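You operate a simulated robot arm through the tools that you are given. There is no shell and no other tool.

You are at the controls of a simulated two-armed robot. One attempt, no reset.

TASK
Open the cupboard door one, take the grey brush and leave it on the upper shelf of the hot cupboard, then shut the one. Take the pipe plug from the top of the work table and put it on the top of the desk. Stack the white carton that says "302" from the top of the work table on top of the white carton that says "301". Count the white cartridges on the top of the work table, then put as many of the small burner caps from the top of the work table in the blue pail. Put the brown tamper on the top of the work table away on the top of the small steel table. Take the blue cup and leave it on the free part of the repair bench. Do these in any order. Set down upright: brown tamper.

The check looks at the end state, three seconds after you hand in, the way a careful person would. Anything else that was tipped, shoved, dropped, spilled or broken makes it a failure. Lids that push on must go on centred and level and be pressed home; caps that screw on are set level and turned clockwise until they are tight.

THE ROBOT
Two 7-joint arms with two-finger parallel grippers on one trunk, on a base that drives. Base frame: it is fixed to the floor where the robot stands at the start and does not move with it; the origin is under the middle of the robot, x ahead of it, y to its left, z up. Units: m, rad, N and s.
The left shoulder is at the start at [0.036, 0.101, 1.186], the right one opposite. With the tool pointing down near the work surface each hand reaches from about 0.1 to 0.46 m from the robot's upright axis, wherever it stands, measured 20 degrees to its own side. Places, roughly: blue cup (9x7x6 cm) [3.8, -2, 0.8]; blue pail (24x24x24 cm) [6.1, -1.1, 0.9]; brown tamper (6x6x9 cm) [5.4, -1.5, 0.8]; cupboard door one [3.6, 0, 0.3]; free part of the repair bench (42x24 cm) [1.76, -3.78, 0.9]; grey brush (17x7x9 cm) [6.7, -1.4, 0.8]; pipe plug (6x6x23 cm) [6.7, -1.2, 0.9]; small burner cap (6x6x2 cm) [5.3, -1.2, 0.8]; top of the desk [3.9, -3.7, 0.9]; top of the small steel table [4.1, -1.9, 0.8]; upper shelf of the hot cupboard [3.8, 0.3, 0.4]; white carton [6, -1.5, 0.75]; white cartridge (5x5x15 cm) [6.4, -1.1, 0.9]. Payload 2.4 kg a hand.
The TCP of each hand is the grasp point between the finger pads, 0.024 m short of the fingertips. In the tool frame z runs along the fingers and y along their closing line. Largest opening 0.068 m; finger width 0.017, thickness 0.01; the body of the gripper, 0.04 by 0.07 m, starts 0.041 m behind the TCP.
Orientation is told as [roll, pitch, yaw] about the base's x, y, z axes, in that order, counted from this pose: with the fingers straight down and closing along the base's y, the tool's x points along the base's -x, its y along +y and its z along -z.

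THE INTERFACE
- The arms move only by the tool jog_arm. It takes "left_increments", "right_increments" or both (then of equal length, played together; a hand with none holds still); each is a list of rows, each a list of 7 numbers: the closure in counts, from 0 (fully open) to 255 (shut), then the shift along the tool's x, y, z in units of 40 mm (1.0 is 40 mm), then the turn, a rotation vector about the tool's x, y, z in units of 8 degrees (1.0 is 8 degrees). In form: [[gripper, x, y, z, wx, wy, wz], ...]. A call has 1 to 20 rows; each row shifts and turns the commanded pose from where the row before left it, along the tool's axes as they then stand. A call with a number of a shift or a turn outside -1 to 1 is refused whole. A row lasts 0.2 s, in which the tool goes at most 0.05 m and 0.15 rad; a call with a longer step from one row to the next is refused whole, and so is a gripper value outside its range. Where a pose cannot be reached the arm comes as near as it can. A force on the tool above 40 N (or 10 N above the force at the start of the call, whichever is more), or a blocked arm, ends the call early, and 0.2 s more pass. Each finger travels about 0.072 m/s and halts on what it meets, pressing with about 24 N; the grip force reading is that of the motor and also rises with nothing between the fingers. The clock runs only during rows and for 0.2 s after the last one: add rows that do not move to give the fingers time. The reply holds the time, the measured pose of the TCP, the force on the tool along the base axes, the opening and the grip force, in the units named above and with some noise, with the torque about the TCP (base axes, N m) and any sound that the robot's microphone picked up, and new pictures: "pictures" is both (left out), scene, wrist or none (wrist: the cameras of the hands that moved).
- Cameras (640 x 400 px; columns grow to the right, rows downward): "scene" is now at [0.112, -0.0015, 1.3301]; the picture's right is [-0.03, -1.00, 0.00], its down [-0.70, 0.02, -0.71] and it looks along [0.71, -0.02, -0.70] (base axes); focal length 258 px, centre (320, 200). "left" rides on the left gripper at [0.084, -0.011, -0.075] in its tool frame; the picture's right is [0.13, 0.99, 0.00], its down [-0.60, 0.08, -0.79] and it looks along [-0.79, 0.10, 0.61] (tool axes); focal length 251 px, centre (320, 200). "right" rides on the right gripper at [0.084, 0.011, -0.075] in its tool frame; the picture's right is [-0.13, 0.99, 0.00], its down [-0.60, -0.08, -0.79] and it looks along [-0.79, -0.10, 0.61] (tool axes); focal length 251 px, centre (320, 200). There is no depth. A picture from a camera that has moved, and an enlarged one, comes with that camera's place and axes in the base frame and with its lens.
- move_column(by): slides the trunk up (or, below 0, down) by that many m; the arms and the scene camera ride with it, the base frame stays. It gives what a move gives, with no picture.
- drive_base(legs): drives the robot by 1 to 6 legs, each [ahead, left, turn to the left] in m, m and rad, along the robot's own axes; the way and the turn of a leg run together, so that a leg with both is an arc; at most 1.5 m and 3.142 rad a leg. The arms and the cameras ride along, it lands a little off, and it stops where it bumps. It gives what a move gives, and a new picture of the scene camera.
- head_to(pan, tilt): turns the head with the scene camera to pan (to the left, within 1.501 rad either way) and tilt (down, from -0.506 to 1.204), counted from straight ahead of the robot. It gives what a move gives, and a new picture of the scene camera.
- close_up(camera, box): a new picture of the part [left, top, right, bottom] of that camera's present view, enlarged. It takes no simulated time.
- finish_job(): hands the job in; it is judged then, once.

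Places have to be worked out from the pictures, the camera data and where the tool is seen. Open the grippers and draw the arms clear of the work before you hand the job in, unless the task says otherwise.

The tools are called after ">>>" as name(argument=value, ...) on one line, values as JSON. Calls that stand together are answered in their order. jog_arm: Moves the arms, as the interface text tells. Its arguments: {"type":"object","properties":{"left_increments":{"type":"array","items":{"type":"array","items":{"type":"number"}}},"right_increments":{"type":"array","items":{"type":"array","items":{"type":"number"}}},"pictures":{"type":"string","enum":["both","scene","wrist","none"]}},"required":[]} The other tools are called the same way: move_column (by) slides the trunk up or down; drive_base (legs) drives the base; head_to (pan, tilt) turns the head that bears the scene camera; close_up (camera, box) takes an enlarged picture of a part of a camera's view; finish_job () hands the job in.

At the start:

```text
clock: 0.0
left_eef_pos: [0.2937, 0.1419, 0.6848]
left_tool_rot: [0.001, 0.0, 0.001]
left_ft_force: [-0.3, 0.4, 0.9]
left_wrist_torque: [-0.02, 0.0, -0.01]
left_width: 0.0679
left_gripper_force: 0.1
right_eef_pos: [0.2425, -0.1323, 0.6606]
right_tool_rot: [0.0, 0.001, 0.0]
right_ft_force: [0.2, 0.1, 0.0]
right_wrist_torque: [-0.01, -0.02, -0.04]
right_width: 0.068
right_gripper_force: 0.1
trunk travel left (down, up): [-0.4, 0.45]
robot x, y, heading: [-0.003, 0.0014, 0.0]
head pan, tilt: [-0.03, 0.775]
```

scene: 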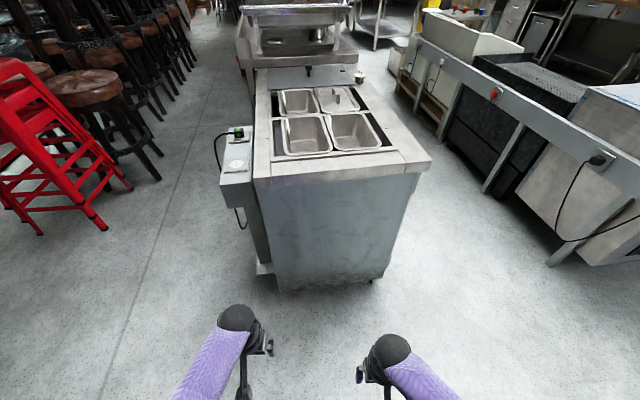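
right: 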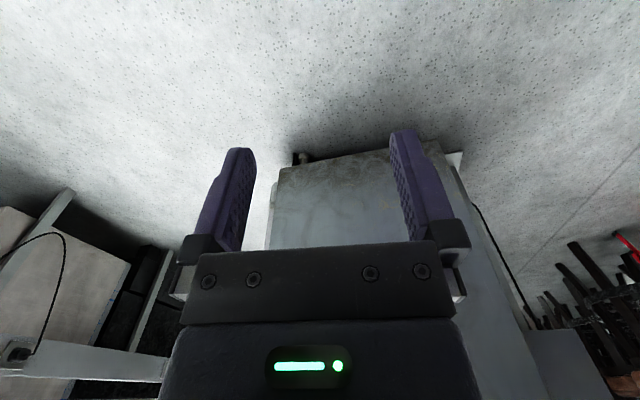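
left: 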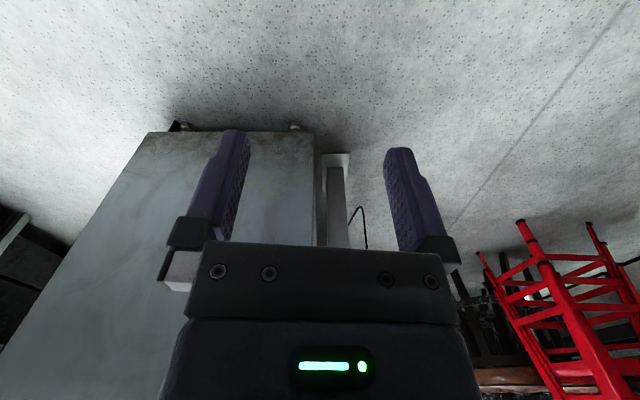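

I'll start by looking around with the head to learn the layout before driving.

>>> head_to(pan=0, tilt=0.25)

>>> head_to(pan=-0.8, tilt=0.35)

>>> head_to(pan=0.8, tilt=0.35)

```text
clock: 0.9
left_eef_pos: [0.2935, 0.1407, 0.6855]
left_tool_rot: [0.0, 0.002, 0.0]
left_ft_force: [-0.5, -0.6, -1.1]
left_wrist_torque: [0.02, -0.02, 0.0]
left_width: 0.068
left_gripper_force: 0.1
right_eef_pos: [0.2414, -0.1314, 0.66]
right_tool_rot: [-0.001, 0.0, -0.001]
right_ft_force: [0.3, -0.1, 0.1]
right_wrist_torque: [0.02, 0.0, -0.02]
right_width: 0.0681
right_gripper_force: 0.0
trunk travel left (down, up): [-0.4, 0.45]
robot x, y, heading: [-0.0001, 0.0023, -0.007]
head pan, tilt: [0.0, 0.25]
camera scene: at [0.1236, 0.0009, 1.3771], right [0.0, -1.0, 0.0], down [-0.25, 0.0, -0.97], along [0.97, 0.0, -0.25], focal length 258 px, centre (320, 200)
```

scene: 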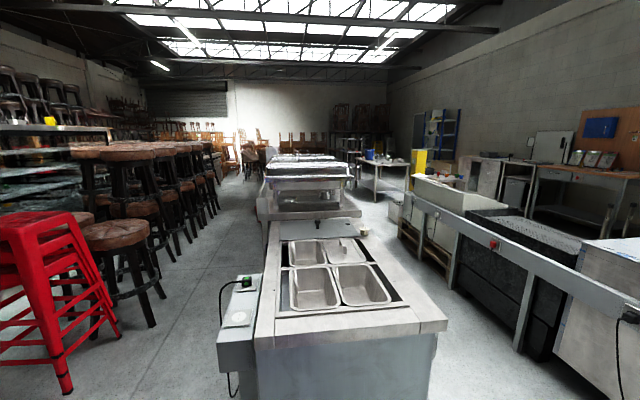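

```text
clock: 2.1
left_eef_pos: [0.2932, 0.1402, 0.6857]
left_tool_rot: [-0.001, 0.002, -0.001]
left_ft_force: [0.1, -0.2, 0.8]
left_wrist_torque: [0.03, -0.02, -0.01]
left_width: 0.0679
left_gripper_force: 0.1
right_eef_pos: [0.243, -0.1318, 0.6609]
right_tool_rot: [-0.001, 0.0, 0.0]
right_ft_force: [0.1, 0.6, 1.3]
right_wrist_torque: [0.0, 0.0, -0.01]
right_width: 0.0678
right_gripper_force: 0.2
trunk travel left (down, up): [-0.4, 0.45]
robot x, y, heading: [0.0003, -0.0007, -0.006]
head pan, tilt: [-0.799, 0.351]
camera scene: at [0.0952, -0.0658, 1.3677], right [-0.72, -0.7, 0.0], down [-0.24, 0.25, -0.94], along [0.66, -0.67, -0.34], focal length 258 px, centre (320, 200)
```

scene: 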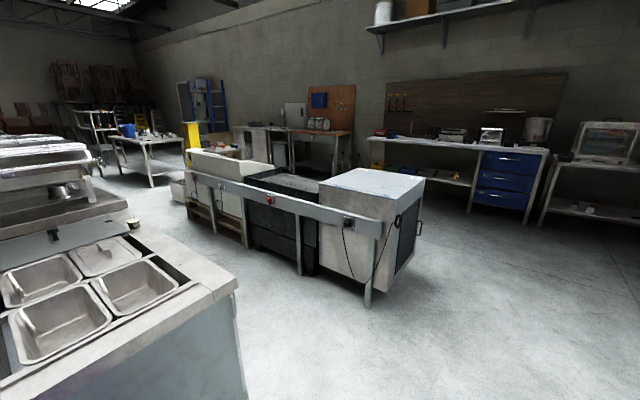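

```text
clock: 3.8
left_eef_pos: [0.2943, 0.1406, 0.6842]
left_tool_rot: [0.0, 0.001, 0.0]
left_ft_force: [0.0, 0.0, -0.4]
left_wrist_torque: [0.01, 0.01, 0.01]
left_width: 0.0678
left_gripper_force: 0.0
right_eef_pos: [0.242, -0.1325, 0.6605]
right_tool_rot: [0.0, 0.0, 0.0]
right_ft_force: [-0.3, 0.0, -0.7]
right_wrist_torque: [-0.03, -0.02, 0.0]
right_width: 0.068
right_gripper_force: 0.0
trunk travel left (down, up): [-0.4, 0.45]
robot x, y, heading: [-0.0004, -0.0011, 0.002]
head pan, tilt: [0.799, 0.351]
camera scene: at [0.0952, 0.0676, 1.3677], right [0.72, -0.7, 0.0], down [-0.24, -0.25, -0.94], along [0.66, 0.67, -0.34], focal length 258 px, centre (320, 200)
```

scene: 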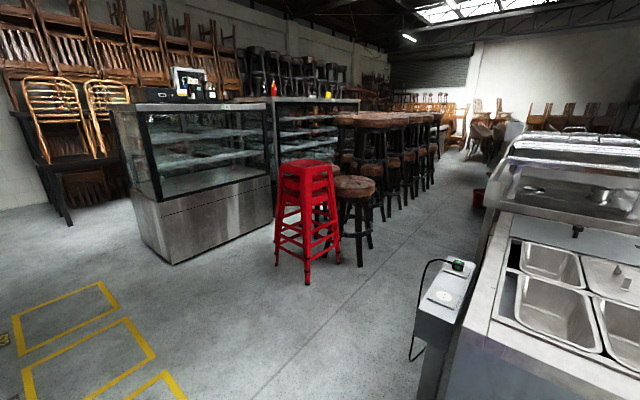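

The bain-marie counter runs ahead along y≈0 and a rail of equipment lies at y≈-1.35; the aisle between looks about 0.9 m wide. I'll shift right to y≈-0.9 and go along it with the camera watching.

>>> head_to(pan=0, tilt=0.4)

>>> drive_base(legs=[[0, -0.88, 0], [1.2, 0, 0]])

```text
clock: 4.9
left_eef_pos: [0.2946, 0.1405, 0.6841]
left_tool_rot: [0.0, 0.0, -0.001]
left_ft_force: [0.1, 0.0, 0.8]
left_wrist_torque: [-0.01, 0.0, 0.0]
left_width: 0.068
left_gripper_force: 0.0
right_eef_pos: [0.2428, -0.1327, 0.6609]
right_tool_rot: [-0.001, 0.0, -0.001]
right_ft_force: [0.0, 0.4, -0.5]
right_wrist_torque: [0.04, 0.01, -0.03]
right_width: 0.0681
right_gripper_force: 0.1
trunk travel left (down, up): [-0.4, 0.45]
robot x, y, heading: [-0.0024, 0.0003, 0.002]
head pan, tilt: [0.0, 0.4]
camera scene: at [0.1229, 0.001, 1.3632], right [0.0, -1.0, 0.0], down [-0.39, 0.0, -0.92], along [0.92, 0.0, -0.39], focal length 258 px, centre (320, 200)
```

scene: 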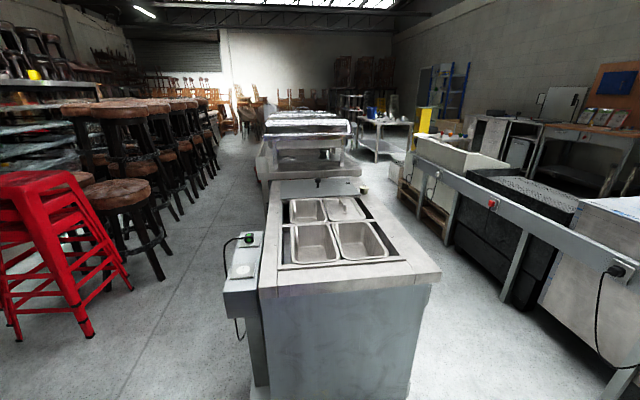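

```text
clock: 15.4
left_eef_pos: [1.5051, -0.7448, 0.6847]
left_tool_rot: [0.0, 0.0, 0.023]
left_ft_force: [0.6, -0.1, 1.0]
left_wrist_torque: [-0.01, 0.01, -0.01]
left_width: 0.0681
left_gripper_force: 0.2
right_eef_pos: [1.4589, -1.018, 0.6612]
right_tool_rot: [0.0, -0.001, 0.023]
right_ft_force: [-0.1, 0.0, -1.6]
right_wrist_torque: [0.0, 0.0, 0.02]
right_width: 0.0682
right_gripper_force: 0.0
trunk travel left (down, up): [-0.4, 0.45]
robot x, y, heading: [1.2161, -0.8907, 0.025]
head pan, tilt: [0.0, 0.4]
camera scene: at [1.3362, -0.8886, 1.3632], right [0.02, -1.0, 0.0], down [-0.39, -0.01, -0.92], along [0.92, 0.02, -0.39], focal length 258 px, centre (320, 200)
```

scene: 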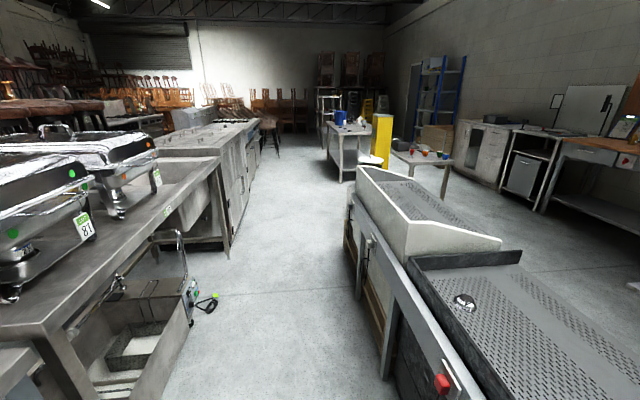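

The aisle is clear; the hot cupboard is ahead on the left, the small steel table right of centre, the work table beyond. I'll drive on and look around.

>>> drive_base(legs=[[1.2, 0, -0.025]])

>>> head_to(pan=0.6, tilt=0.5)

>>> head_to(pan=-0.6, tilt=0.4)

>>> head_to(pan=-1.45, tilt=0.3)

```text
clock: 21.6
left_eef_pos: [2.7298, -0.7627, 0.6848]
left_tool_rot: [0.001, 0.0, -0.028]
left_ft_force: [-0.2, -0.2, 0.4]
left_wrist_torque: [0.03, -0.01, 0.02]
left_width: 0.0677
left_gripper_force: 0.1
right_eef_pos: [2.6703, -1.0329, 0.6611]
right_tool_rot: [0.0, -0.001, -0.028]
right_ft_force: [1.2, -0.1, 0.5]
right_wrist_torque: [-0.01, -0.01, 0.01]
right_width: 0.0678
right_gripper_force: 0.1
trunk travel left (down, up): [-0.4, 0.45]
robot x, y, heading: [2.4322, -0.8944, -0.025]
head pan, tilt: [0.0, 0.4]
camera scene: at [2.5537, -0.8978, 1.3632], right [-0.03, -1.0, 0.0], down [-0.39, 0.01, -0.92], along [0.92, -0.03, -0.39], focal length 258 px, centre (320, 200)
```

scene: 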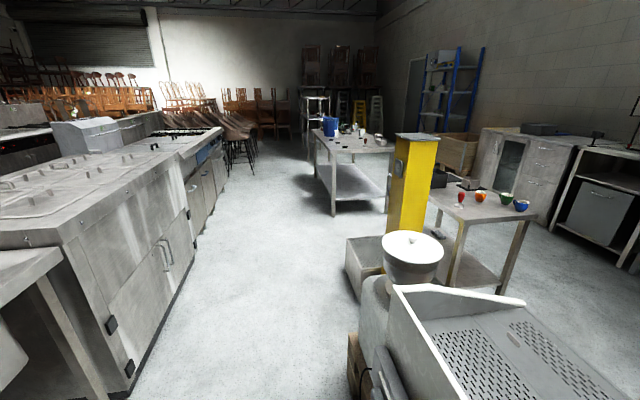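

```text
clock: 22.6
left_eef_pos: [2.7287, -0.7629, 0.683]
left_tool_rot: [0.001, -0.001, -0.028]
left_ft_force: [-0.6, 0.5, -0.3]
left_wrist_torque: [0.01, 0.03, 0.0]
left_width: 0.0681
left_gripper_force: 0.1
right_eef_pos: [2.671, -1.0346, 0.6598]
right_tool_rot: [0.001, -0.001, -0.027]
right_ft_force: [0.9, 0.2, -0.7]
right_wrist_torque: [0.0, -0.03, -0.04]
right_width: 0.0679
right_gripper_force: 0.0
trunk travel left (down, up): [-0.4, 0.45]
robot x, y, heading: [2.4288, -0.8984, -0.026]
head pan, tilt: [0.6, 0.499]
camera scene: at [2.5375, -0.846, 1.3541], right [0.54, -0.84, 0.0], down [-0.4, -0.26, -0.88], along [0.74, 0.48, -0.48], focal length 258 px, centre (320, 200)
```

scene: 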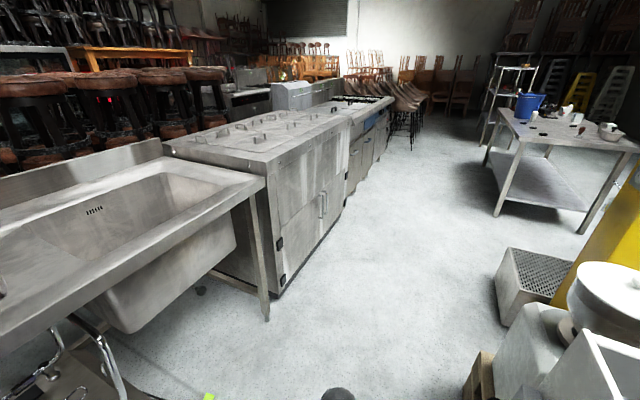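

```text
clock: 24.0
left_eef_pos: [2.7282, -0.7623, 0.6854]
left_tool_rot: [0.0, 0.0, -0.027]
left_ft_force: [0.0, 0.8, 0.3]
left_wrist_torque: [-0.01, 0.06, 0.03]
left_width: 0.0677
left_gripper_force: 0.0
right_eef_pos: [2.6697, -1.0327, 0.6614]
right_tool_rot: [-0.001, 0.001, -0.027]
right_ft_force: [-0.5, -1.0, 0.2]
right_wrist_torque: [-0.01, 0.0, -0.02]
right_width: 0.0681
right_gripper_force: 0.1
trunk travel left (down, up): [-0.4, 0.45]
robot x, y, heading: [2.43, -0.8964, -0.026]
head pan, tilt: [-0.6, 0.4]
camera scene: at [2.536, -0.9497, 1.3632], right [-0.59, -0.81, 0.0], down [-0.32, 0.23, -0.92], along [0.75, -0.54, -0.39], focal length 258 px, centre (320, 200)
```

scene: 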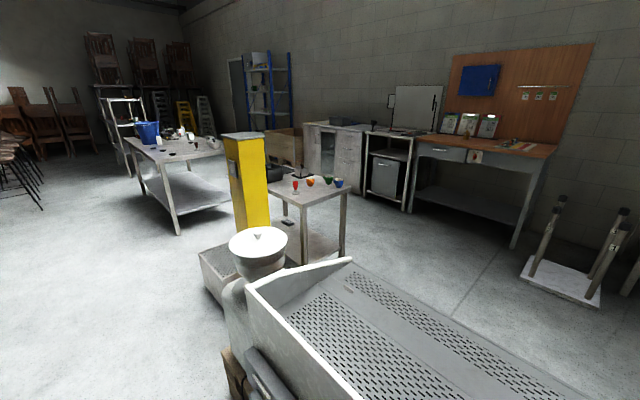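

```text
clock: 25.1
left_eef_pos: [2.7291, -0.7623, 0.6847]
left_tool_rot: [0.001, 0.002, -0.028]
left_ft_force: [-0.1, 0.0, -0.6]
left_wrist_torque: [0.0, 0.02, 0.01]
left_width: 0.0682
left_gripper_force: 0.0
right_eef_pos: [2.6685, -1.0332, 0.6616]
right_tool_rot: [0.0, 0.0, -0.03]
right_ft_force: [-0.4, 0.0, 0.7]
right_wrist_torque: [0.01, -0.02, 0.01]
right_width: 0.068
right_gripper_force: 0.0
trunk travel left (down, up): [-0.4, 0.45]
robot x, y, heading: [2.4286, -0.8943, -0.027]
head pan, tilt: [-1.45, 0.3]
camera scene: at [2.4697, -0.9882, 1.3724], right [-1.0, -0.09, 0.0], down [-0.03, 0.29, -0.96], along [0.09, -0.95, -0.3], focal length 258 px, centre (320, 200)
```

scene: 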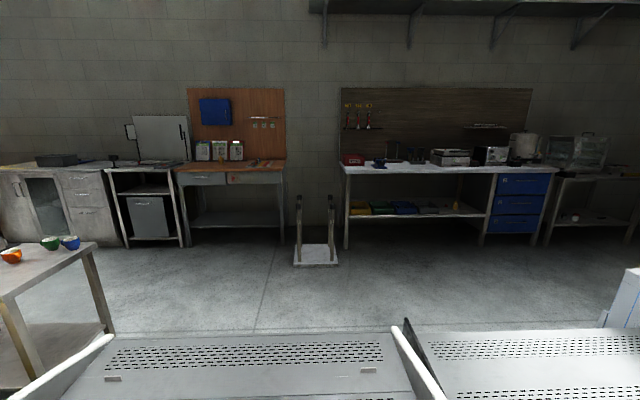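

The hot cupboard front (doors with handles) faces the aisle at about y≈0; the small steel table with cups is near (4,-1.9), work table from x≈5.3 to 7, y≈-1.1 to -1.75. I'll drive up along the work table's left side and survey it.

>>> drive_base(legs=[[1.5, 0, 0.026], [0.9, 0.3, -0.6]])

>>> head_to(pan=0, tilt=0.5)

```text
clock: 27.7
left_eef_pos: [2.986, -0.7692, 0.6851]
left_tool_rot: [0.0, -0.001, -0.026]
left_ft_force: [0.1, -0.5, 0.5]
left_wrist_torque: [-0.01, -0.02, -0.03]
left_width: 0.068
left_gripper_force: 0.0
right_eef_pos: [2.9176, -1.0402, 0.6585]
right_tool_rot: [-0.003, 0.033, -0.038]
right_ft_force: [-3.7, 2.1, 2.3]
right_wrist_torque: [-0.18, -0.09, -0.12]
right_width: 0.0662
right_gripper_force: 0.1
trunk travel left (down, up): [-0.4, 0.45]
robot x, y, heading: [2.6898, -0.9009, -0.025]
head pan, tilt: [-1.45, 0.3]
stopped in leg 1: the force on the tool passed its limit at 104 N (the readings are from after the stop); the commanded pose is now the measured one
camera scene: at [2.7273, -0.9951, 1.3725], right [-1.0, -0.09, 0.0], down [-0.03, 0.29, -0.96], along [0.09, -0.95, -0.3], focal length 258 px, centre (320, 200)
```

scene: 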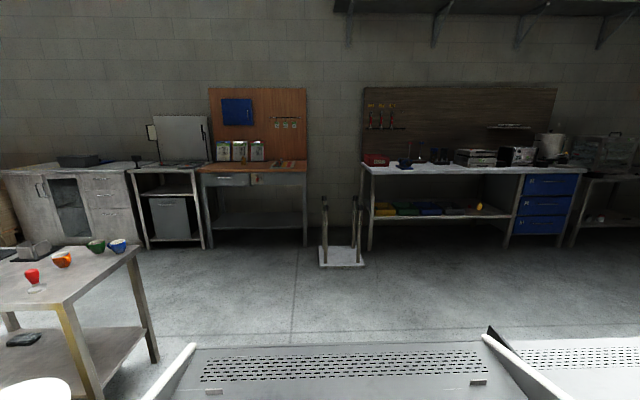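

```text
clock: 29.2
left_eef_pos: [2.987, -0.7708, 0.6852]
left_tool_rot: [0.0, 0.0, -0.025]
left_ft_force: [0.3, 0.4, -0.4]
left_wrist_torque: [-0.01, -0.03, 0.01]
left_width: 0.0679
left_gripper_force: 0.0
right_eef_pos: [2.9172, -1.0402, 0.6578]
right_tool_rot: [-0.005, 0.031, -0.034]
right_ft_force: [-6.8, 2.9, -2.2]
right_wrist_torque: [0.02, -0.07, -0.21]
right_width: 0.066
right_gripper_force: 0.1
trunk travel left (down, up): [-0.4, 0.45]
robot x, y, heading: [2.6902, -0.899, -0.025]
head pan, tilt: [0.0, 0.499]
camera scene: at [2.8094, -0.9047, 1.3541], right [-0.03, -1.0, 0.0], down [-0.48, 0.01, -0.88], along [0.88, -0.02, -0.48], focal length 258 px, centre (320, 200)
```

scene: 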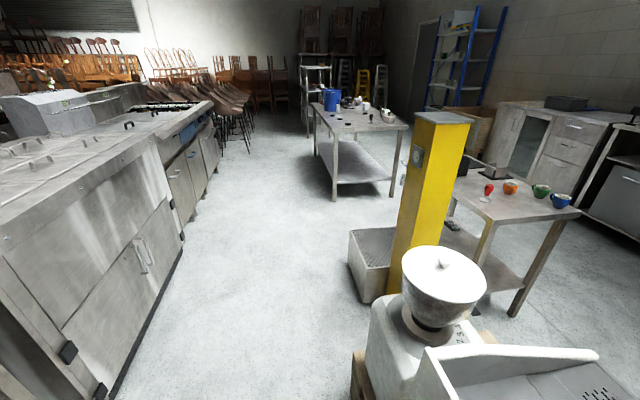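

The right hand bumped the white machine in the aisle. I'll back off, shift left, and pass it at y≈-0.55.

>>> drive_base(legs=[[-0.2, 0, 0.025], [0, 0.38, 0]])

>>> head_to(pan=-0.5, tilt=0.8)

```text
clock: 32.8
left_eef_pos: [2.7845, -0.3824, 0.6856]
left_tool_rot: [0.0, 0.001, -0.012]
left_ft_force: [0.1, -0.2, -0.4]
left_wrist_torque: [0.01, 0.0, 0.01]
left_width: 0.0679
left_gripper_force: 0.1
right_eef_pos: [2.7192, -0.6546, 0.6579]
right_tool_rot: [-0.005, 0.03, -0.021]
right_ft_force: [-0.2, -0.5, -0.2]
right_wrist_torque: [0.02, -0.02, 0.04]
right_width: 0.0681
right_gripper_force: 0.1
trunk travel left (down, up): [-0.4, 0.45]
robot x, y, heading: [2.4902, -0.5184, -0.011]
head pan, tilt: [0.0, 0.499]
camera scene: at [2.6109, -0.5198, 1.354], right [-0.01, -1.0, 0.0], down [-0.48, 0.01, -0.88], along [0.88, -0.01, -0.48], focal length 258 px, centre (320, 200)
```

scene: 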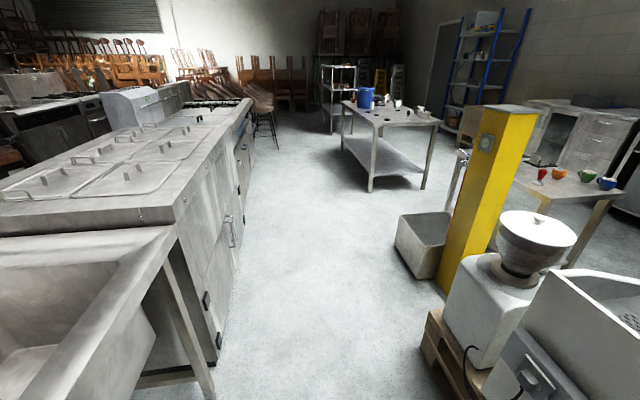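

```text
clock: 33.8
left_eef_pos: [2.7864, -0.3813, 0.6837]
left_tool_rot: [-0.001, 0.001, -0.012]
left_ft_force: [0.4, 1.4, 0.3]
left_wrist_torque: [0.0, 0.03, -0.01]
left_width: 0.0679
left_gripper_force: 0.0
right_eef_pos: [2.7214, -0.6531, 0.6583]
right_tool_rot: [-0.005, 0.033, -0.021]
right_ft_force: [0.6, -0.1, 1.4]
right_wrist_torque: [-0.01, 0.02, 0.01]
right_width: 0.0677
right_gripper_force: 0.0
trunk travel left (down, up): [-0.4, 0.45]
robot x, y, heading: [2.4905, -0.5201, -0.01]
head pan, tilt: [-0.499, 0.799]
camera scene: at [2.5903, -0.5583, 1.3281], right [-0.49, -0.87, 0.0], down [-0.63, 0.35, -0.7], along [0.61, -0.34, -0.72], focal length 258 px, centre (320, 200)
```

scene: 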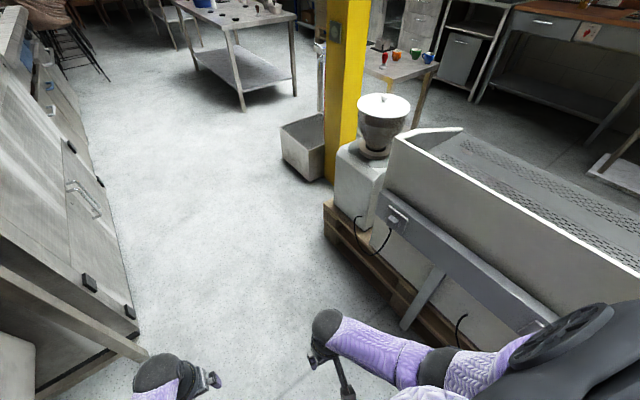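

The machine looks undisturbed. I'll go forward along y≈-0.52, which is clear on both sides.

>>> head_to(pan=0, tilt=0.5)

>>> drive_base(legs=[[1.3, 0, 0.01], [1.1, 0, 0]])

>>> head_to(pan=-0.7, tilt=0.6)

```text
clock: 34.7
left_eef_pos: [2.7862, -0.3829, 0.6846]
left_tool_rot: [0.0, -0.001, -0.012]
left_ft_force: [-0.1, 0.4, -0.2]
left_wrist_torque: [-0.01, 0.05, 0.0]
left_width: 0.068
left_gripper_force: 0.0
right_eef_pos: [2.7194, -0.6543, 0.6582]
right_tool_rot: [-0.004, 0.032, -0.019]
right_ft_force: [1.0, -1.3, 0.0]
right_wrist_torque: [-0.01, -0.02, -0.03]
right_width: 0.0682
right_gripper_force: 0.1
trunk travel left (down, up): [-0.4, 0.45]
robot x, y, heading: [2.4878, -0.519, -0.014]
head pan, tilt: [0.0, 0.499]
camera scene: at [2.6109, -0.5201, 1.354], right [-0.01, -1.0, 0.0], down [-0.48, 0.01, -0.88], along [0.88, -0.01, -0.48], focal length 258 px, centre (320, 200)
```

scene: 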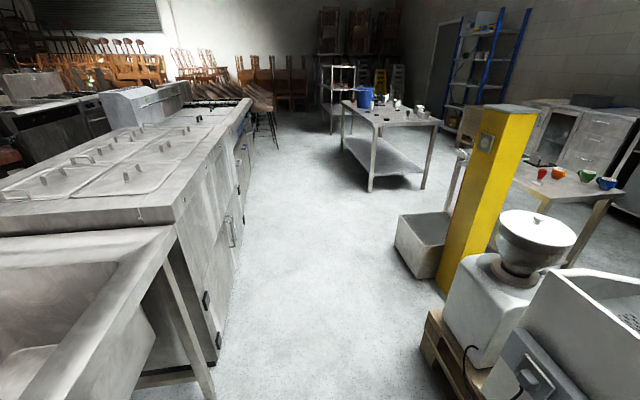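

```text
clock: 46.1
left_eef_pos: [5.1137, -0.3924, 0.6844]
left_tool_rot: [0.001, -0.001, -0.003]
left_ft_force: [-0.4, -0.2, 0.1]
left_wrist_torque: [0.03, 0.0, 0.01]
left_width: 0.068
left_gripper_force: 0.0
right_eef_pos: [5.0503, -0.6634, 0.6589]
right_tool_rot: [-0.003, 0.032, -0.014]
right_ft_force: [0.1, 0.7, -0.7]
right_wrist_torque: [-0.01, -0.03, -0.04]
right_width: 0.068
right_gripper_force: 0.1
trunk travel left (down, up): [-0.4, 0.45]
robot x, y, heading: [4.8209, -0.5315, -0.006]
head pan, tilt: [0.0, 0.499]
camera scene: at [4.9393, -0.5305, 1.354], right [0.0, -1.0, 0.0], down [-0.48, 0.0, -0.88], along [0.88, 0.0, -0.48], focal length 258 px, centre (320, 200)
```

scene: 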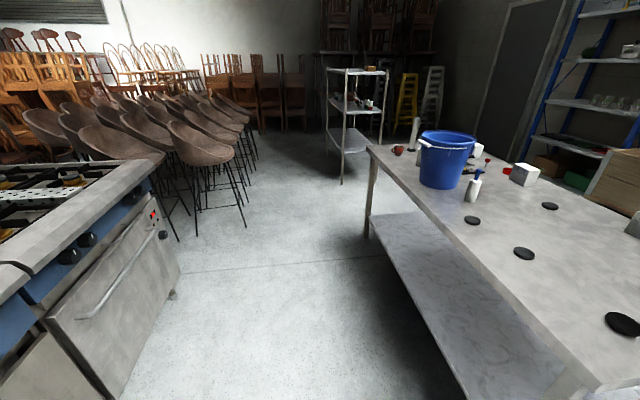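

```text
clock: 47.2
left_eef_pos: [5.1131, -0.3929, 0.6852]
left_tool_rot: [0.001, 0.0, -0.005]
left_ft_force: [-0.1, 0.1, 0.8]
left_wrist_torque: [-0.04, -0.05, 0.01]
left_width: 0.0681
left_gripper_force: 0.0
right_eef_pos: [5.0506, -0.6644, 0.6577]
right_tool_rot: [-0.005, 0.032, -0.015]
right_ft_force: [-0.5, -0.2, 0.4]
right_wrist_torque: [0.01, -0.02, 0.03]
right_width: 0.0679
right_gripper_force: 0.0
trunk travel left (down, up): [-0.4, 0.45]
robot x, y, heading: [4.8183, -0.5337, -0.003]
head pan, tilt: [-0.7, 0.6]
camera scene: at [4.9157, -0.5873, 1.345], right [-0.65, -0.76, 0.0], down [-0.43, 0.37, -0.83], along [0.63, -0.53, -0.56], focal length 258 px, centre (320, 200)
```

scene: 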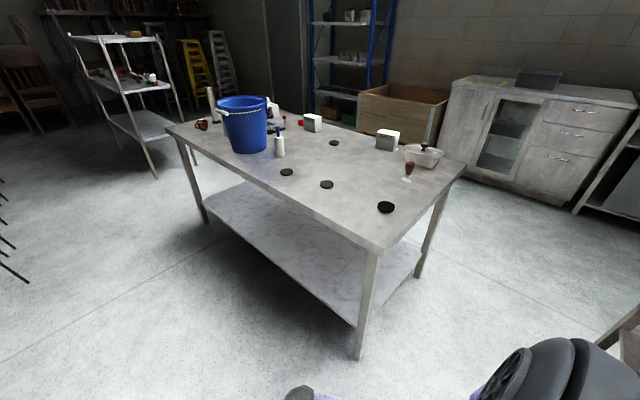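

Good view of the work table. I'll enlarge it to identify the objects.

>>> close_up(camera="scene", box=[180, 80, 340, 180])

>>> close_up(camera="scene", box=[310, 110, 470, 220])

```text
4.00 times, centred on (260, 130) of scene
camera zoom: at [4.9157, -0.5873, 1.345], right [-0.65, -0.76, 0.0], down [-0.43, 0.37, -0.83], along [0.63, -0.53, -0.56], focal length 1032 px, centre (560, 480)
```

zoom: 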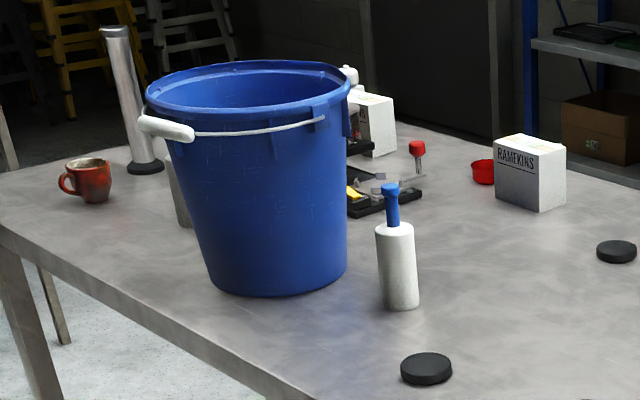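

```text
3.64 times, centred on (390, 165) of scene
camera zoom: at [4.9157, -0.5873, 1.345], right [-0.65, -0.76, 0.0], down [-0.43, 0.37, -0.83], along [0.63, -0.53, -0.56], focal length 938 px, centre (66, 327)
```

zoom: 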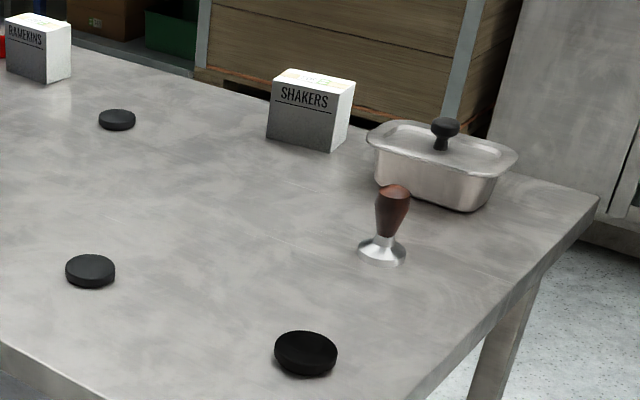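

The table holds caps, cartons, cartridges, a tamper, pail, and more behind the pail. I'll move around to view from other angles.

>>> drive_base(legs=[[1.0, 0.05, 0], [0, 0, -1.57]])

>>> head_to(pan=0, tilt=0.6)

>>> head_to(pan=0.6, tilt=0.6)

```text
clock: 56.4
left_eef_pos: [5.9636, -0.7966, 0.6852]
left_tool_rot: [0.001, 0.001, -1.615]
left_ft_force: [0.1, -0.7, 0.7]
left_wrist_torque: [0.0, 0.03, -0.01]
left_width: 0.068
left_gripper_force: 0.1
right_eef_pos: [5.6955, -0.7218, 0.6575]
right_tool_rot: [-0.004, 0.032, -1.623]
right_ft_force: [0.6, -0.3, 0.3]
right_wrist_torque: [0.01, 0.0, 0.01]
right_width: 0.0679
right_gripper_force: 0.0
trunk travel left (down, up): [-0.4, 0.45]
robot x, y, heading: [5.8385, -0.4972, -1.618]
head pan, tilt: [-0.7, 0.6]
camera scene: at [5.7745, -0.5904, 1.345], right [-0.74, 0.68, 0.0], down [0.38, 0.42, -0.82], along [-0.56, -0.61, -0.57], focal length 258 px, centre (320, 200)
```

scene: 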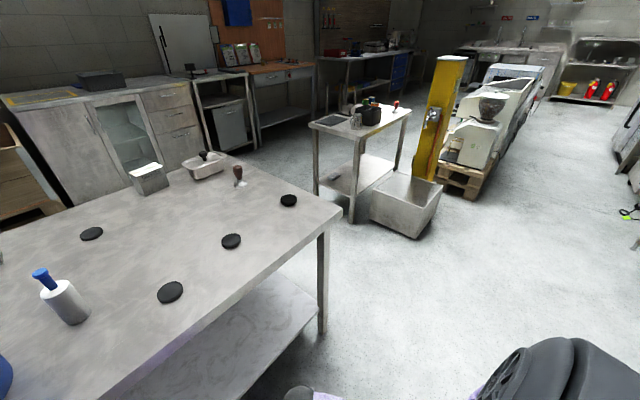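

```text
clock: 57.4
left_eef_pos: [5.9634, -0.7947, 0.6849]
left_tool_rot: [0.001, 0.0, -1.615]
left_ft_force: [0.5, -0.2, -0.7]
left_wrist_torque: [0.02, 0.0, 0.01]
left_width: 0.0676
left_gripper_force: 0.1
right_eef_pos: [5.6957, -0.7219, 0.6575]
right_tool_rot: [-0.006, 0.032, -1.623]
right_ft_force: [0.0, 0.7, 0.5]
right_wrist_torque: [0.0, 0.01, 0.01]
right_width: 0.0679
right_gripper_force: 0.1
trunk travel left (down, up): [-0.4, 0.45]
robot x, y, heading: [5.8366, -0.4946, -1.619]
head pan, tilt: [0.0, 0.6]
camera scene: at [5.8304, -0.6137, 1.345], right [-1.0, 0.05, 0.0], down [0.03, 0.56, -0.82], along [-0.04, -0.82, -0.57], focal length 258 px, centre (320, 200)
```

scene: 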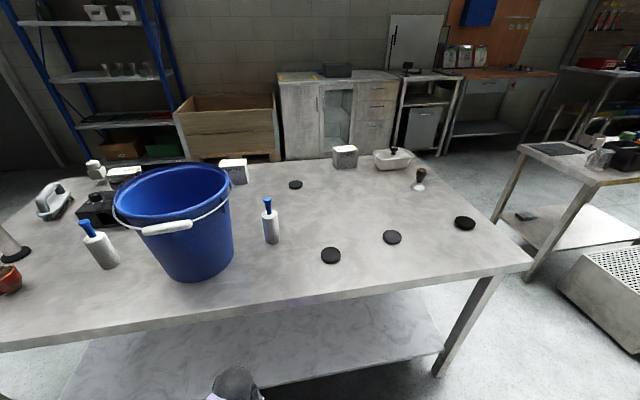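

```text
clock: 58.4
left_eef_pos: [5.9644, -0.7949, 0.684]
left_tool_rot: [0.002, -0.001, -1.617]
left_ft_force: [-0.2, -0.1, -0.2]
left_wrist_torque: [0.0, 0.03, 0.04]
left_width: 0.0681
left_gripper_force: 0.0
right_eef_pos: [5.6954, -0.7206, 0.6572]
right_tool_rot: [-0.004, 0.031, -1.626]
right_ft_force: [-0.1, -0.2, 0.0]
right_wrist_torque: [0.01, -0.01, 0.0]
right_width: 0.0678
right_gripper_force: 0.0
trunk travel left (down, up): [-0.4, 0.45]
robot x, y, heading: [5.8417, -0.4992, -1.62]
head pan, tilt: [0.6, 0.6]
camera scene: at [5.881, -0.6006, 1.345], right [-0.85, -0.53, 0.0], down [-0.3, 0.48, -0.82], along [0.43, -0.7, -0.57], focal length 258 px, centre (320, 200)
```

scene: 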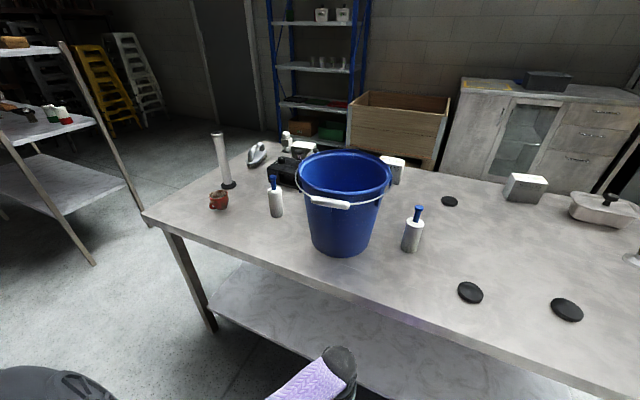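

I see the brush (grey, iron-shaped handle), the pipe plug (grey tube with dark base), the pail, and cartridges with blue nozzles. I'll raise the trunk to look from above and for clearance.

>>> move_column(by=0.3)

>>> head_to(pan=0.5, tilt=0.75)

>>> close_up(camera="scene", box=[160, 100, 400, 250])

>>> close_up(camera="scene", box=[380, 100, 640, 260])

```text
clock: 61.4
left_eef_pos: [5.9641, -0.7962, 0.9844]
left_tool_rot: [0.0, 0.001, -1.615]
left_ft_force: [-0.2, -0.2, 0.1]
left_wrist_torque: [-0.01, 0.01, 0.0]
left_width: 0.0683
left_gripper_force: 0.1
right_eef_pos: [5.6938, -0.7211, 0.9586]
right_tool_rot: [-0.005, 0.032, -1.625]
right_ft_force: [-1.1, 0.2, -0.8]
right_wrist_torque: [-0.02, -0.01, 0.0]
right_width: 0.0678
right_gripper_force: 0.0
trunk travel left (down, up): [-0.7, 0.149]
robot x, y, heading: [5.8387, -0.4927, -1.618]
head pan, tilt: [0.6, 0.6]
```

```text
clock: 62.1
left_eef_pos: [5.9643, -0.7955, 0.9839]
left_tool_rot: [0.001, 0.0, -1.616]
left_ft_force: [-0.8, -0.1, 0.2]
left_wrist_torque: [-0.02, -0.04, -0.03]
left_width: 0.0681
left_gripper_force: 0.1
right_eef_pos: [5.6953, -0.7208, 0.9572]
right_tool_rot: [-0.005, 0.031, -1.626]
right_ft_force: [-0.6, 0.5, 0.8]
right_wrist_torque: [-0.02, -0.02, -0.02]
right_width: 0.0678
right_gripper_force: 0.0
trunk travel left (down, up): [-0.7, 0.149]
robot x, y, heading: [5.8367, -0.4968, -1.619]
head pan, tilt: [0.499, 0.75]
camera scene: at [5.8718, -0.5796, 1.6329], right [-0.9, -0.44, 0.0], down [-0.3, 0.61, -0.73], along [0.32, -0.66, -0.68], focal length 258 px, centre (320, 200)
```

scene: 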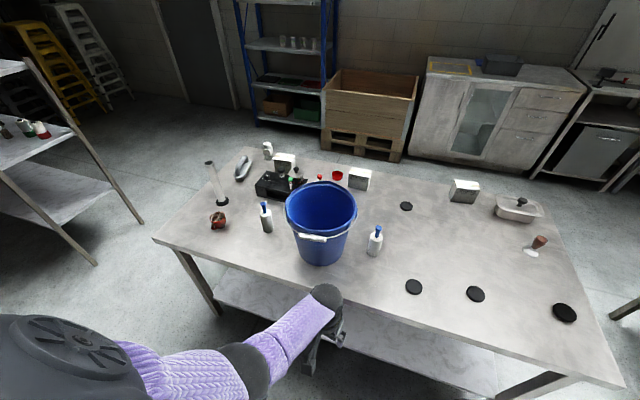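

```text
2.67 times, centred on (280, 175) of scene
camera zoom: at [5.8718, -0.5796, 1.6329], right [-0.9, -0.44, 0.0], down [-0.3, 0.61, -0.73], along [0.32, -0.66, -0.68], focal length 688 px, centre (427, 267)
```

zoom: 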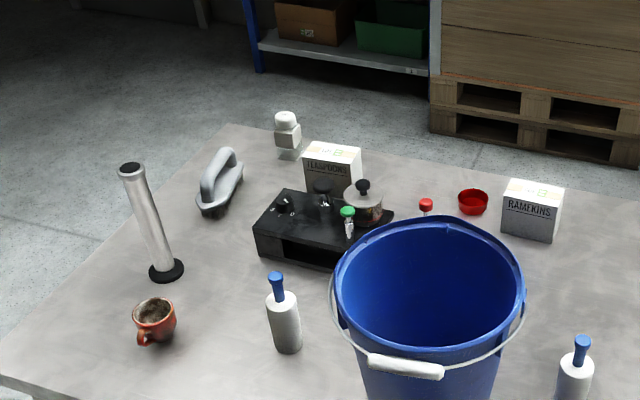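

```text
2.46 times, centred on (510, 180) of scene
camera zoom: at [5.8718, -0.5796, 1.6329], right [-0.9, -0.44, 0.0], down [-0.3, 0.61, -0.73], along [0.32, -0.66, -0.68], focal length 635 px, centre (-148, 249)
```

zoom: 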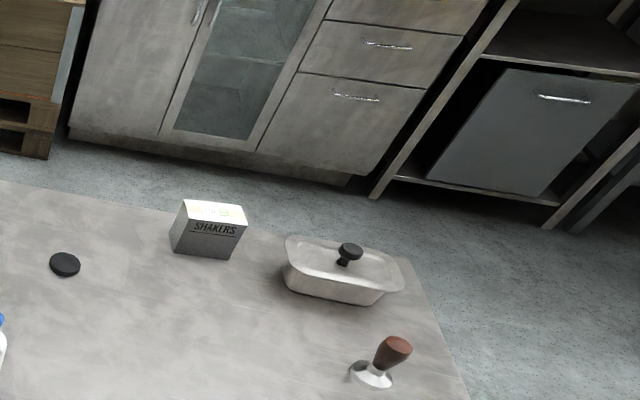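

Cartons read TEASPOONS, RAMEKINS, SHAKERS with numbers likely elsewhere (top/other sides). I'll zoom in on each.

>>> close_up(camera="scene", box=[260, 145, 300, 170])

>>> close_up(camera="scene", box=[335, 160, 385, 192])

>>> close_up(camera="scene", box=[440, 170, 490, 202])

>>> close_up(camera="scene", box=[390, 180, 590, 330])

```text
16.00 times, centred on (280, 158) of scene
camera zoom: at [5.8718, -0.5796, 1.6329], right [-0.9, -0.44, 0.0], down [-0.3, 0.61, -0.73], along [0.32, -0.66, -0.68], focal length 4128 px, centre (960, 880)
```

zoom: 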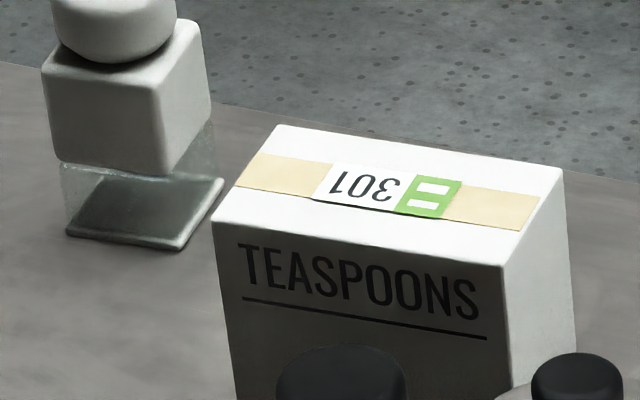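

```text
12.50 times, centred on (360, 176) of scene
camera zoom: at [5.8718, -0.5796, 1.6329], right [-0.9, -0.44, 0.0], down [-0.3, 0.61, -0.73], along [0.32, -0.66, -0.68], focal length 3225 px, centre (-180, 500)
```

zoom: 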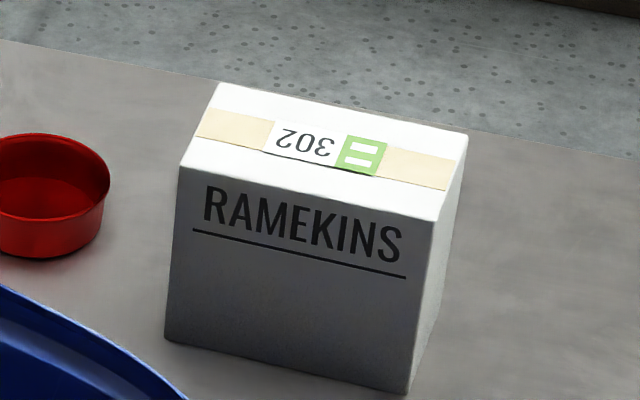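

```text
12.50 times, centred on (465, 186) of scene
camera zoom: at [5.8718, -0.5796, 1.6329], right [-0.9, -0.44, 0.0], down [-0.3, 0.61, -0.73], along [0.32, -0.66, -0.68], focal length 3225 px, centre (-1492, 375)
```

zoom: 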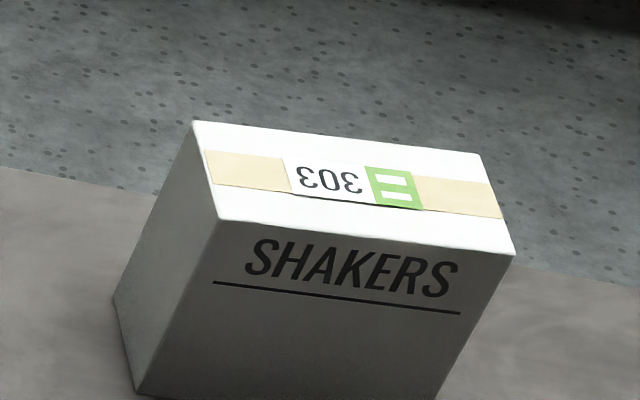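

```text
2.67 times, centred on (490, 255) of scene
camera zoom: at [5.8718, -0.5796, 1.6329], right [-0.9, -0.44, 0.0], down [-0.3, 0.61, -0.73], along [0.32, -0.66, -0.68], focal length 688 px, centre (-133, 53)
```

zoom: 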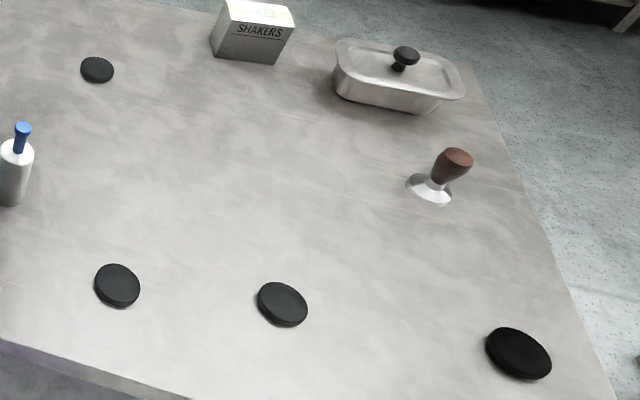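

Labels are clear: 302 = RAMEKINS, 301 = TEASPOONS. Two white cartridges with blue nozzles are visible so far; I'll confirm from the far side later. I'll look steeply down to see how close my base is to the table.

>>> head_to(pan=0, tilt=1.2)

```text
clock: 63.0
left_eef_pos: [5.964, -0.7945, 0.9853]
left_tool_rot: [0.0, -0.001, -1.616]
left_ft_force: [0.1, 0.7, -0.3]
left_wrist_torque: [0.01, -0.01, -0.01]
left_width: 0.0678
left_gripper_force: 0.2
right_eef_pos: [5.6946, -0.7209, 0.9574]
right_tool_rot: [-0.006, 0.032, -1.625]
right_ft_force: [0.0, 0.4, -0.7]
right_wrist_torque: [0.0, -0.02, 0.0]
right_width: 0.0681
right_gripper_force: 0.0
trunk travel left (down, up): [-0.7, 0.149]
robot x, y, heading: [5.8407, -0.4939, -1.615]
head pan, tilt: [0.0, 1.201]
camera scene: at [5.8329, -0.5611, 1.6012], right [-1.0, 0.04, 0.0], down [0.04, 0.93, -0.36], along [-0.02, -0.36, -0.93], focal length 258 px, centre (320, 200)
```

scene: 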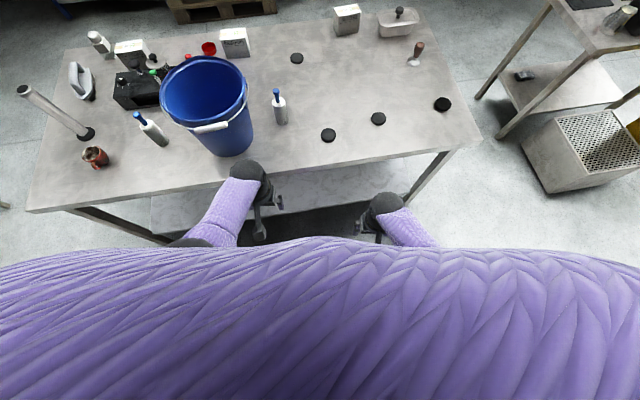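

This near-overhead view is useful; let me enlarge it for sizes and positions.

>>> close_up(camera="scene", box=[260, 30, 480, 160])

>>> close_up(camera="scene", box=[10, 10, 300, 190])

```text
2.91 times, centred on (370, 95) of scene
camera zoom: at [5.8329, -0.5611, 1.6012], right [-1.0, 0.04, 0.0], down [0.04, 0.93, -0.36], along [-0.02, -0.36, -0.93], focal length 751 px, centre (174, 506)
```

zoom: 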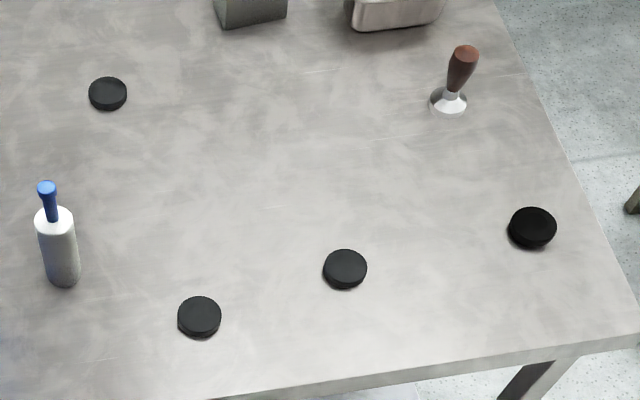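

```text
2.21 times, centred on (155, 100) of scene
camera zoom: at [5.8329, -0.5611, 1.6012], right [-1.0, 0.04, 0.0], down [0.04, 0.93, -0.36], along [-0.02, -0.36, -0.93], focal length 569 px, centre (684, 421)
```

zoom: 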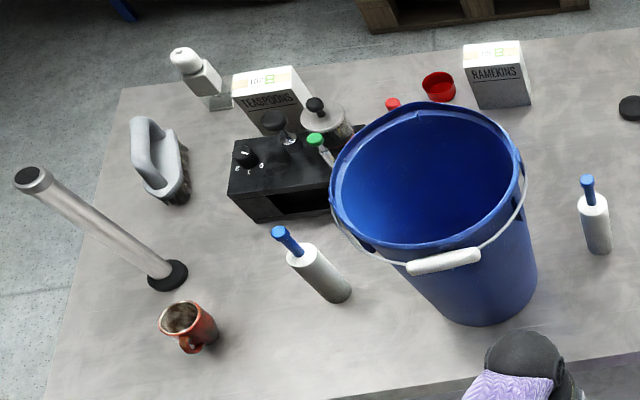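

Table top works out near z≈0.795; caps at about B(5.583,-1.19), C(5.775,-1.13), D(5.887,-1.52), A(5.323,-1.25); pail centre ≈(6.135,-1.14), rim ≈1.035. I'll move in so that the right hand is near B and the left near C.

>>> drive_base(legs=[[0.05, -0.13, 0], [0.2, 0, 0]])

```text
clock: 65.6
left_eef_pos: [5.8192, -1.0386, 0.9842]
left_tool_rot: [0.0, 0.0, -1.619]
left_ft_force: [0.1, -0.5, 0.8]
left_wrist_torque: [-0.02, 0.01, 0.0]
left_width: 0.0677
left_gripper_force: 0.1
right_eef_pos: [5.5484, -0.964, 0.9569]
right_tool_rot: [-0.006, 0.031, -1.628]
right_ft_force: [0.3, -1.0, 0.5]
right_wrist_torque: [-0.01, 0.03, 0.01]
right_width: 0.0681
right_gripper_force: 0.1
trunk travel left (down, up): [-0.7, 0.149]
robot x, y, heading: [5.6915, -0.7373, -1.624]
head pan, tilt: [0.0, 1.201]
camera scene: at [5.6872, -0.8042, 1.6011], right [-1.0, 0.05, 0.0], down [0.04, 0.93, -0.36], along [-0.02, -0.36, -0.93], focal length 258 px, centre (320, 200)
```

scene: 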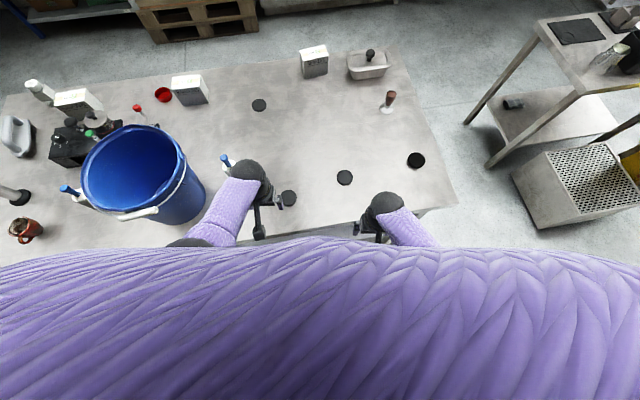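

No bump, and cap positions from the new picture agree (B ≈(5.584,-1.193), C ≈(5.773,-1.127)). I'll move both hands over the caps at height and check with the wrist cameras.

>>> jog_arm(left_increments=[[0, -0.4, -0.2, 0, 0, 0, 0], [0, -0.4, -0.2, 0, 0, 0, 0], [0, -0.4, -0.2, 0, 0, 0, 0], [0, -0.4, -0.2, 0, 0, 0, 0], [0, -0.4, -0.1, 0, 0, 0, 0], [0, -0.33, -0.1, 0, 0, 0, 0]], right_increments=[[0, -0.95, 0.2, 0, 0, -0.22, 0], [0, -0.95, 0.2, 0, 0, 0, 0], [0, -0.95, 0.2, 0, 0, 0, 0], [0, -0.95, 0.2, 0, 0, 0, 0], [0, -0.95, 0.2, 0, 0, 0, 0], [0, -0.89, 0.2, 0, 0, 0, 0]])

```text
clock: 67.0
left_eef_pos: [5.7796, -1.0972, 1.0063]
left_tool_rot: [0.0, 0.0, -1.616]
left_ft_force: [1.1, -0.3, 0.3]
left_wrist_torque: [0.0, -0.02, -0.01]
left_width: 0.0682
left_gripper_force: 0.0
left hand out of reach, approached as far as the arm can: row 3, 4, 5, 6
right_eef_pos: [5.5777, -1.0871, 1.0075]
right_tool_rot: [-0.006, 0.002, -1.63]
right_ft_force: [-1.0, -0.2, 0.2]
right_wrist_torque: [0.0, -0.01, -0.03]
right_width: 0.0677
right_gripper_force: 0.1
right hand out of reach, approached as far as the arm can: row 2, 3, 4, 5, 6
trunk travel left (down, up): [-0.7, 0.149]
robot x, y, heading: [5.6937, -0.7371, -1.616]
head pan, tilt: [0.0, 1.201]
camera scene: at [5.6869, -0.8039, 1.6011], right [-1.0, 0.05, 0.0], down [0.04, 0.93, -0.36], along [-0.02, -0.36, -0.93], focal length 258 px, centre (320, 200)
camera right: at [5.5924, -1.0038, 1.0822], right [0.98, -0.19, 0.0], down [-0.11, -0.6, 0.79], along [-0.15, -0.78, -0.61], focal length 251 px, centre (320, 200)
camera left: at [5.7735, -1.0119, 1.0807], right [1.0, 0.08, 0.0], down [0.05, -0.61, 0.79], along [0.07, -0.79, -0.61], focal length 251 px, centre (320, 200)
```

scene: 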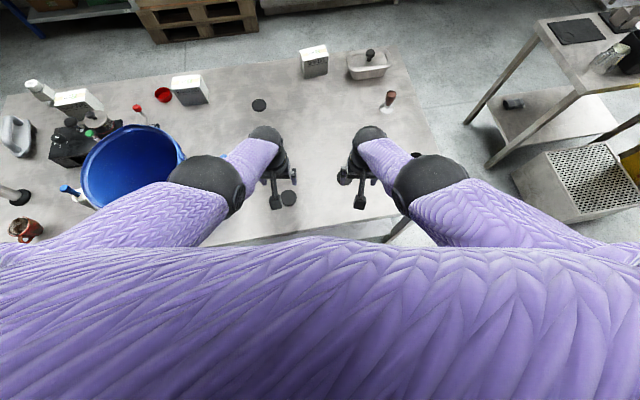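
right: 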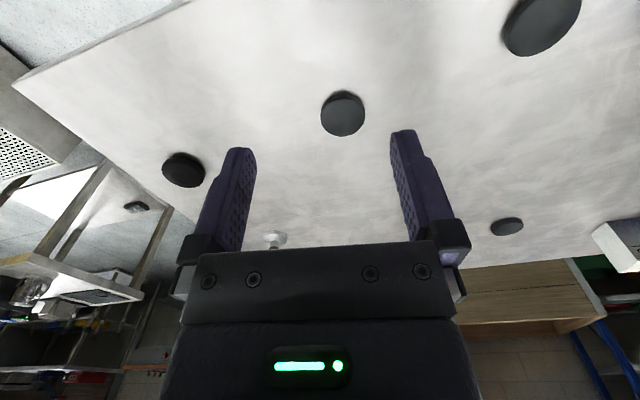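
left: 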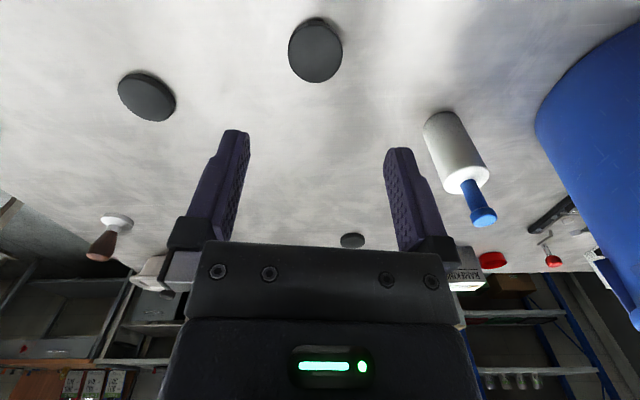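

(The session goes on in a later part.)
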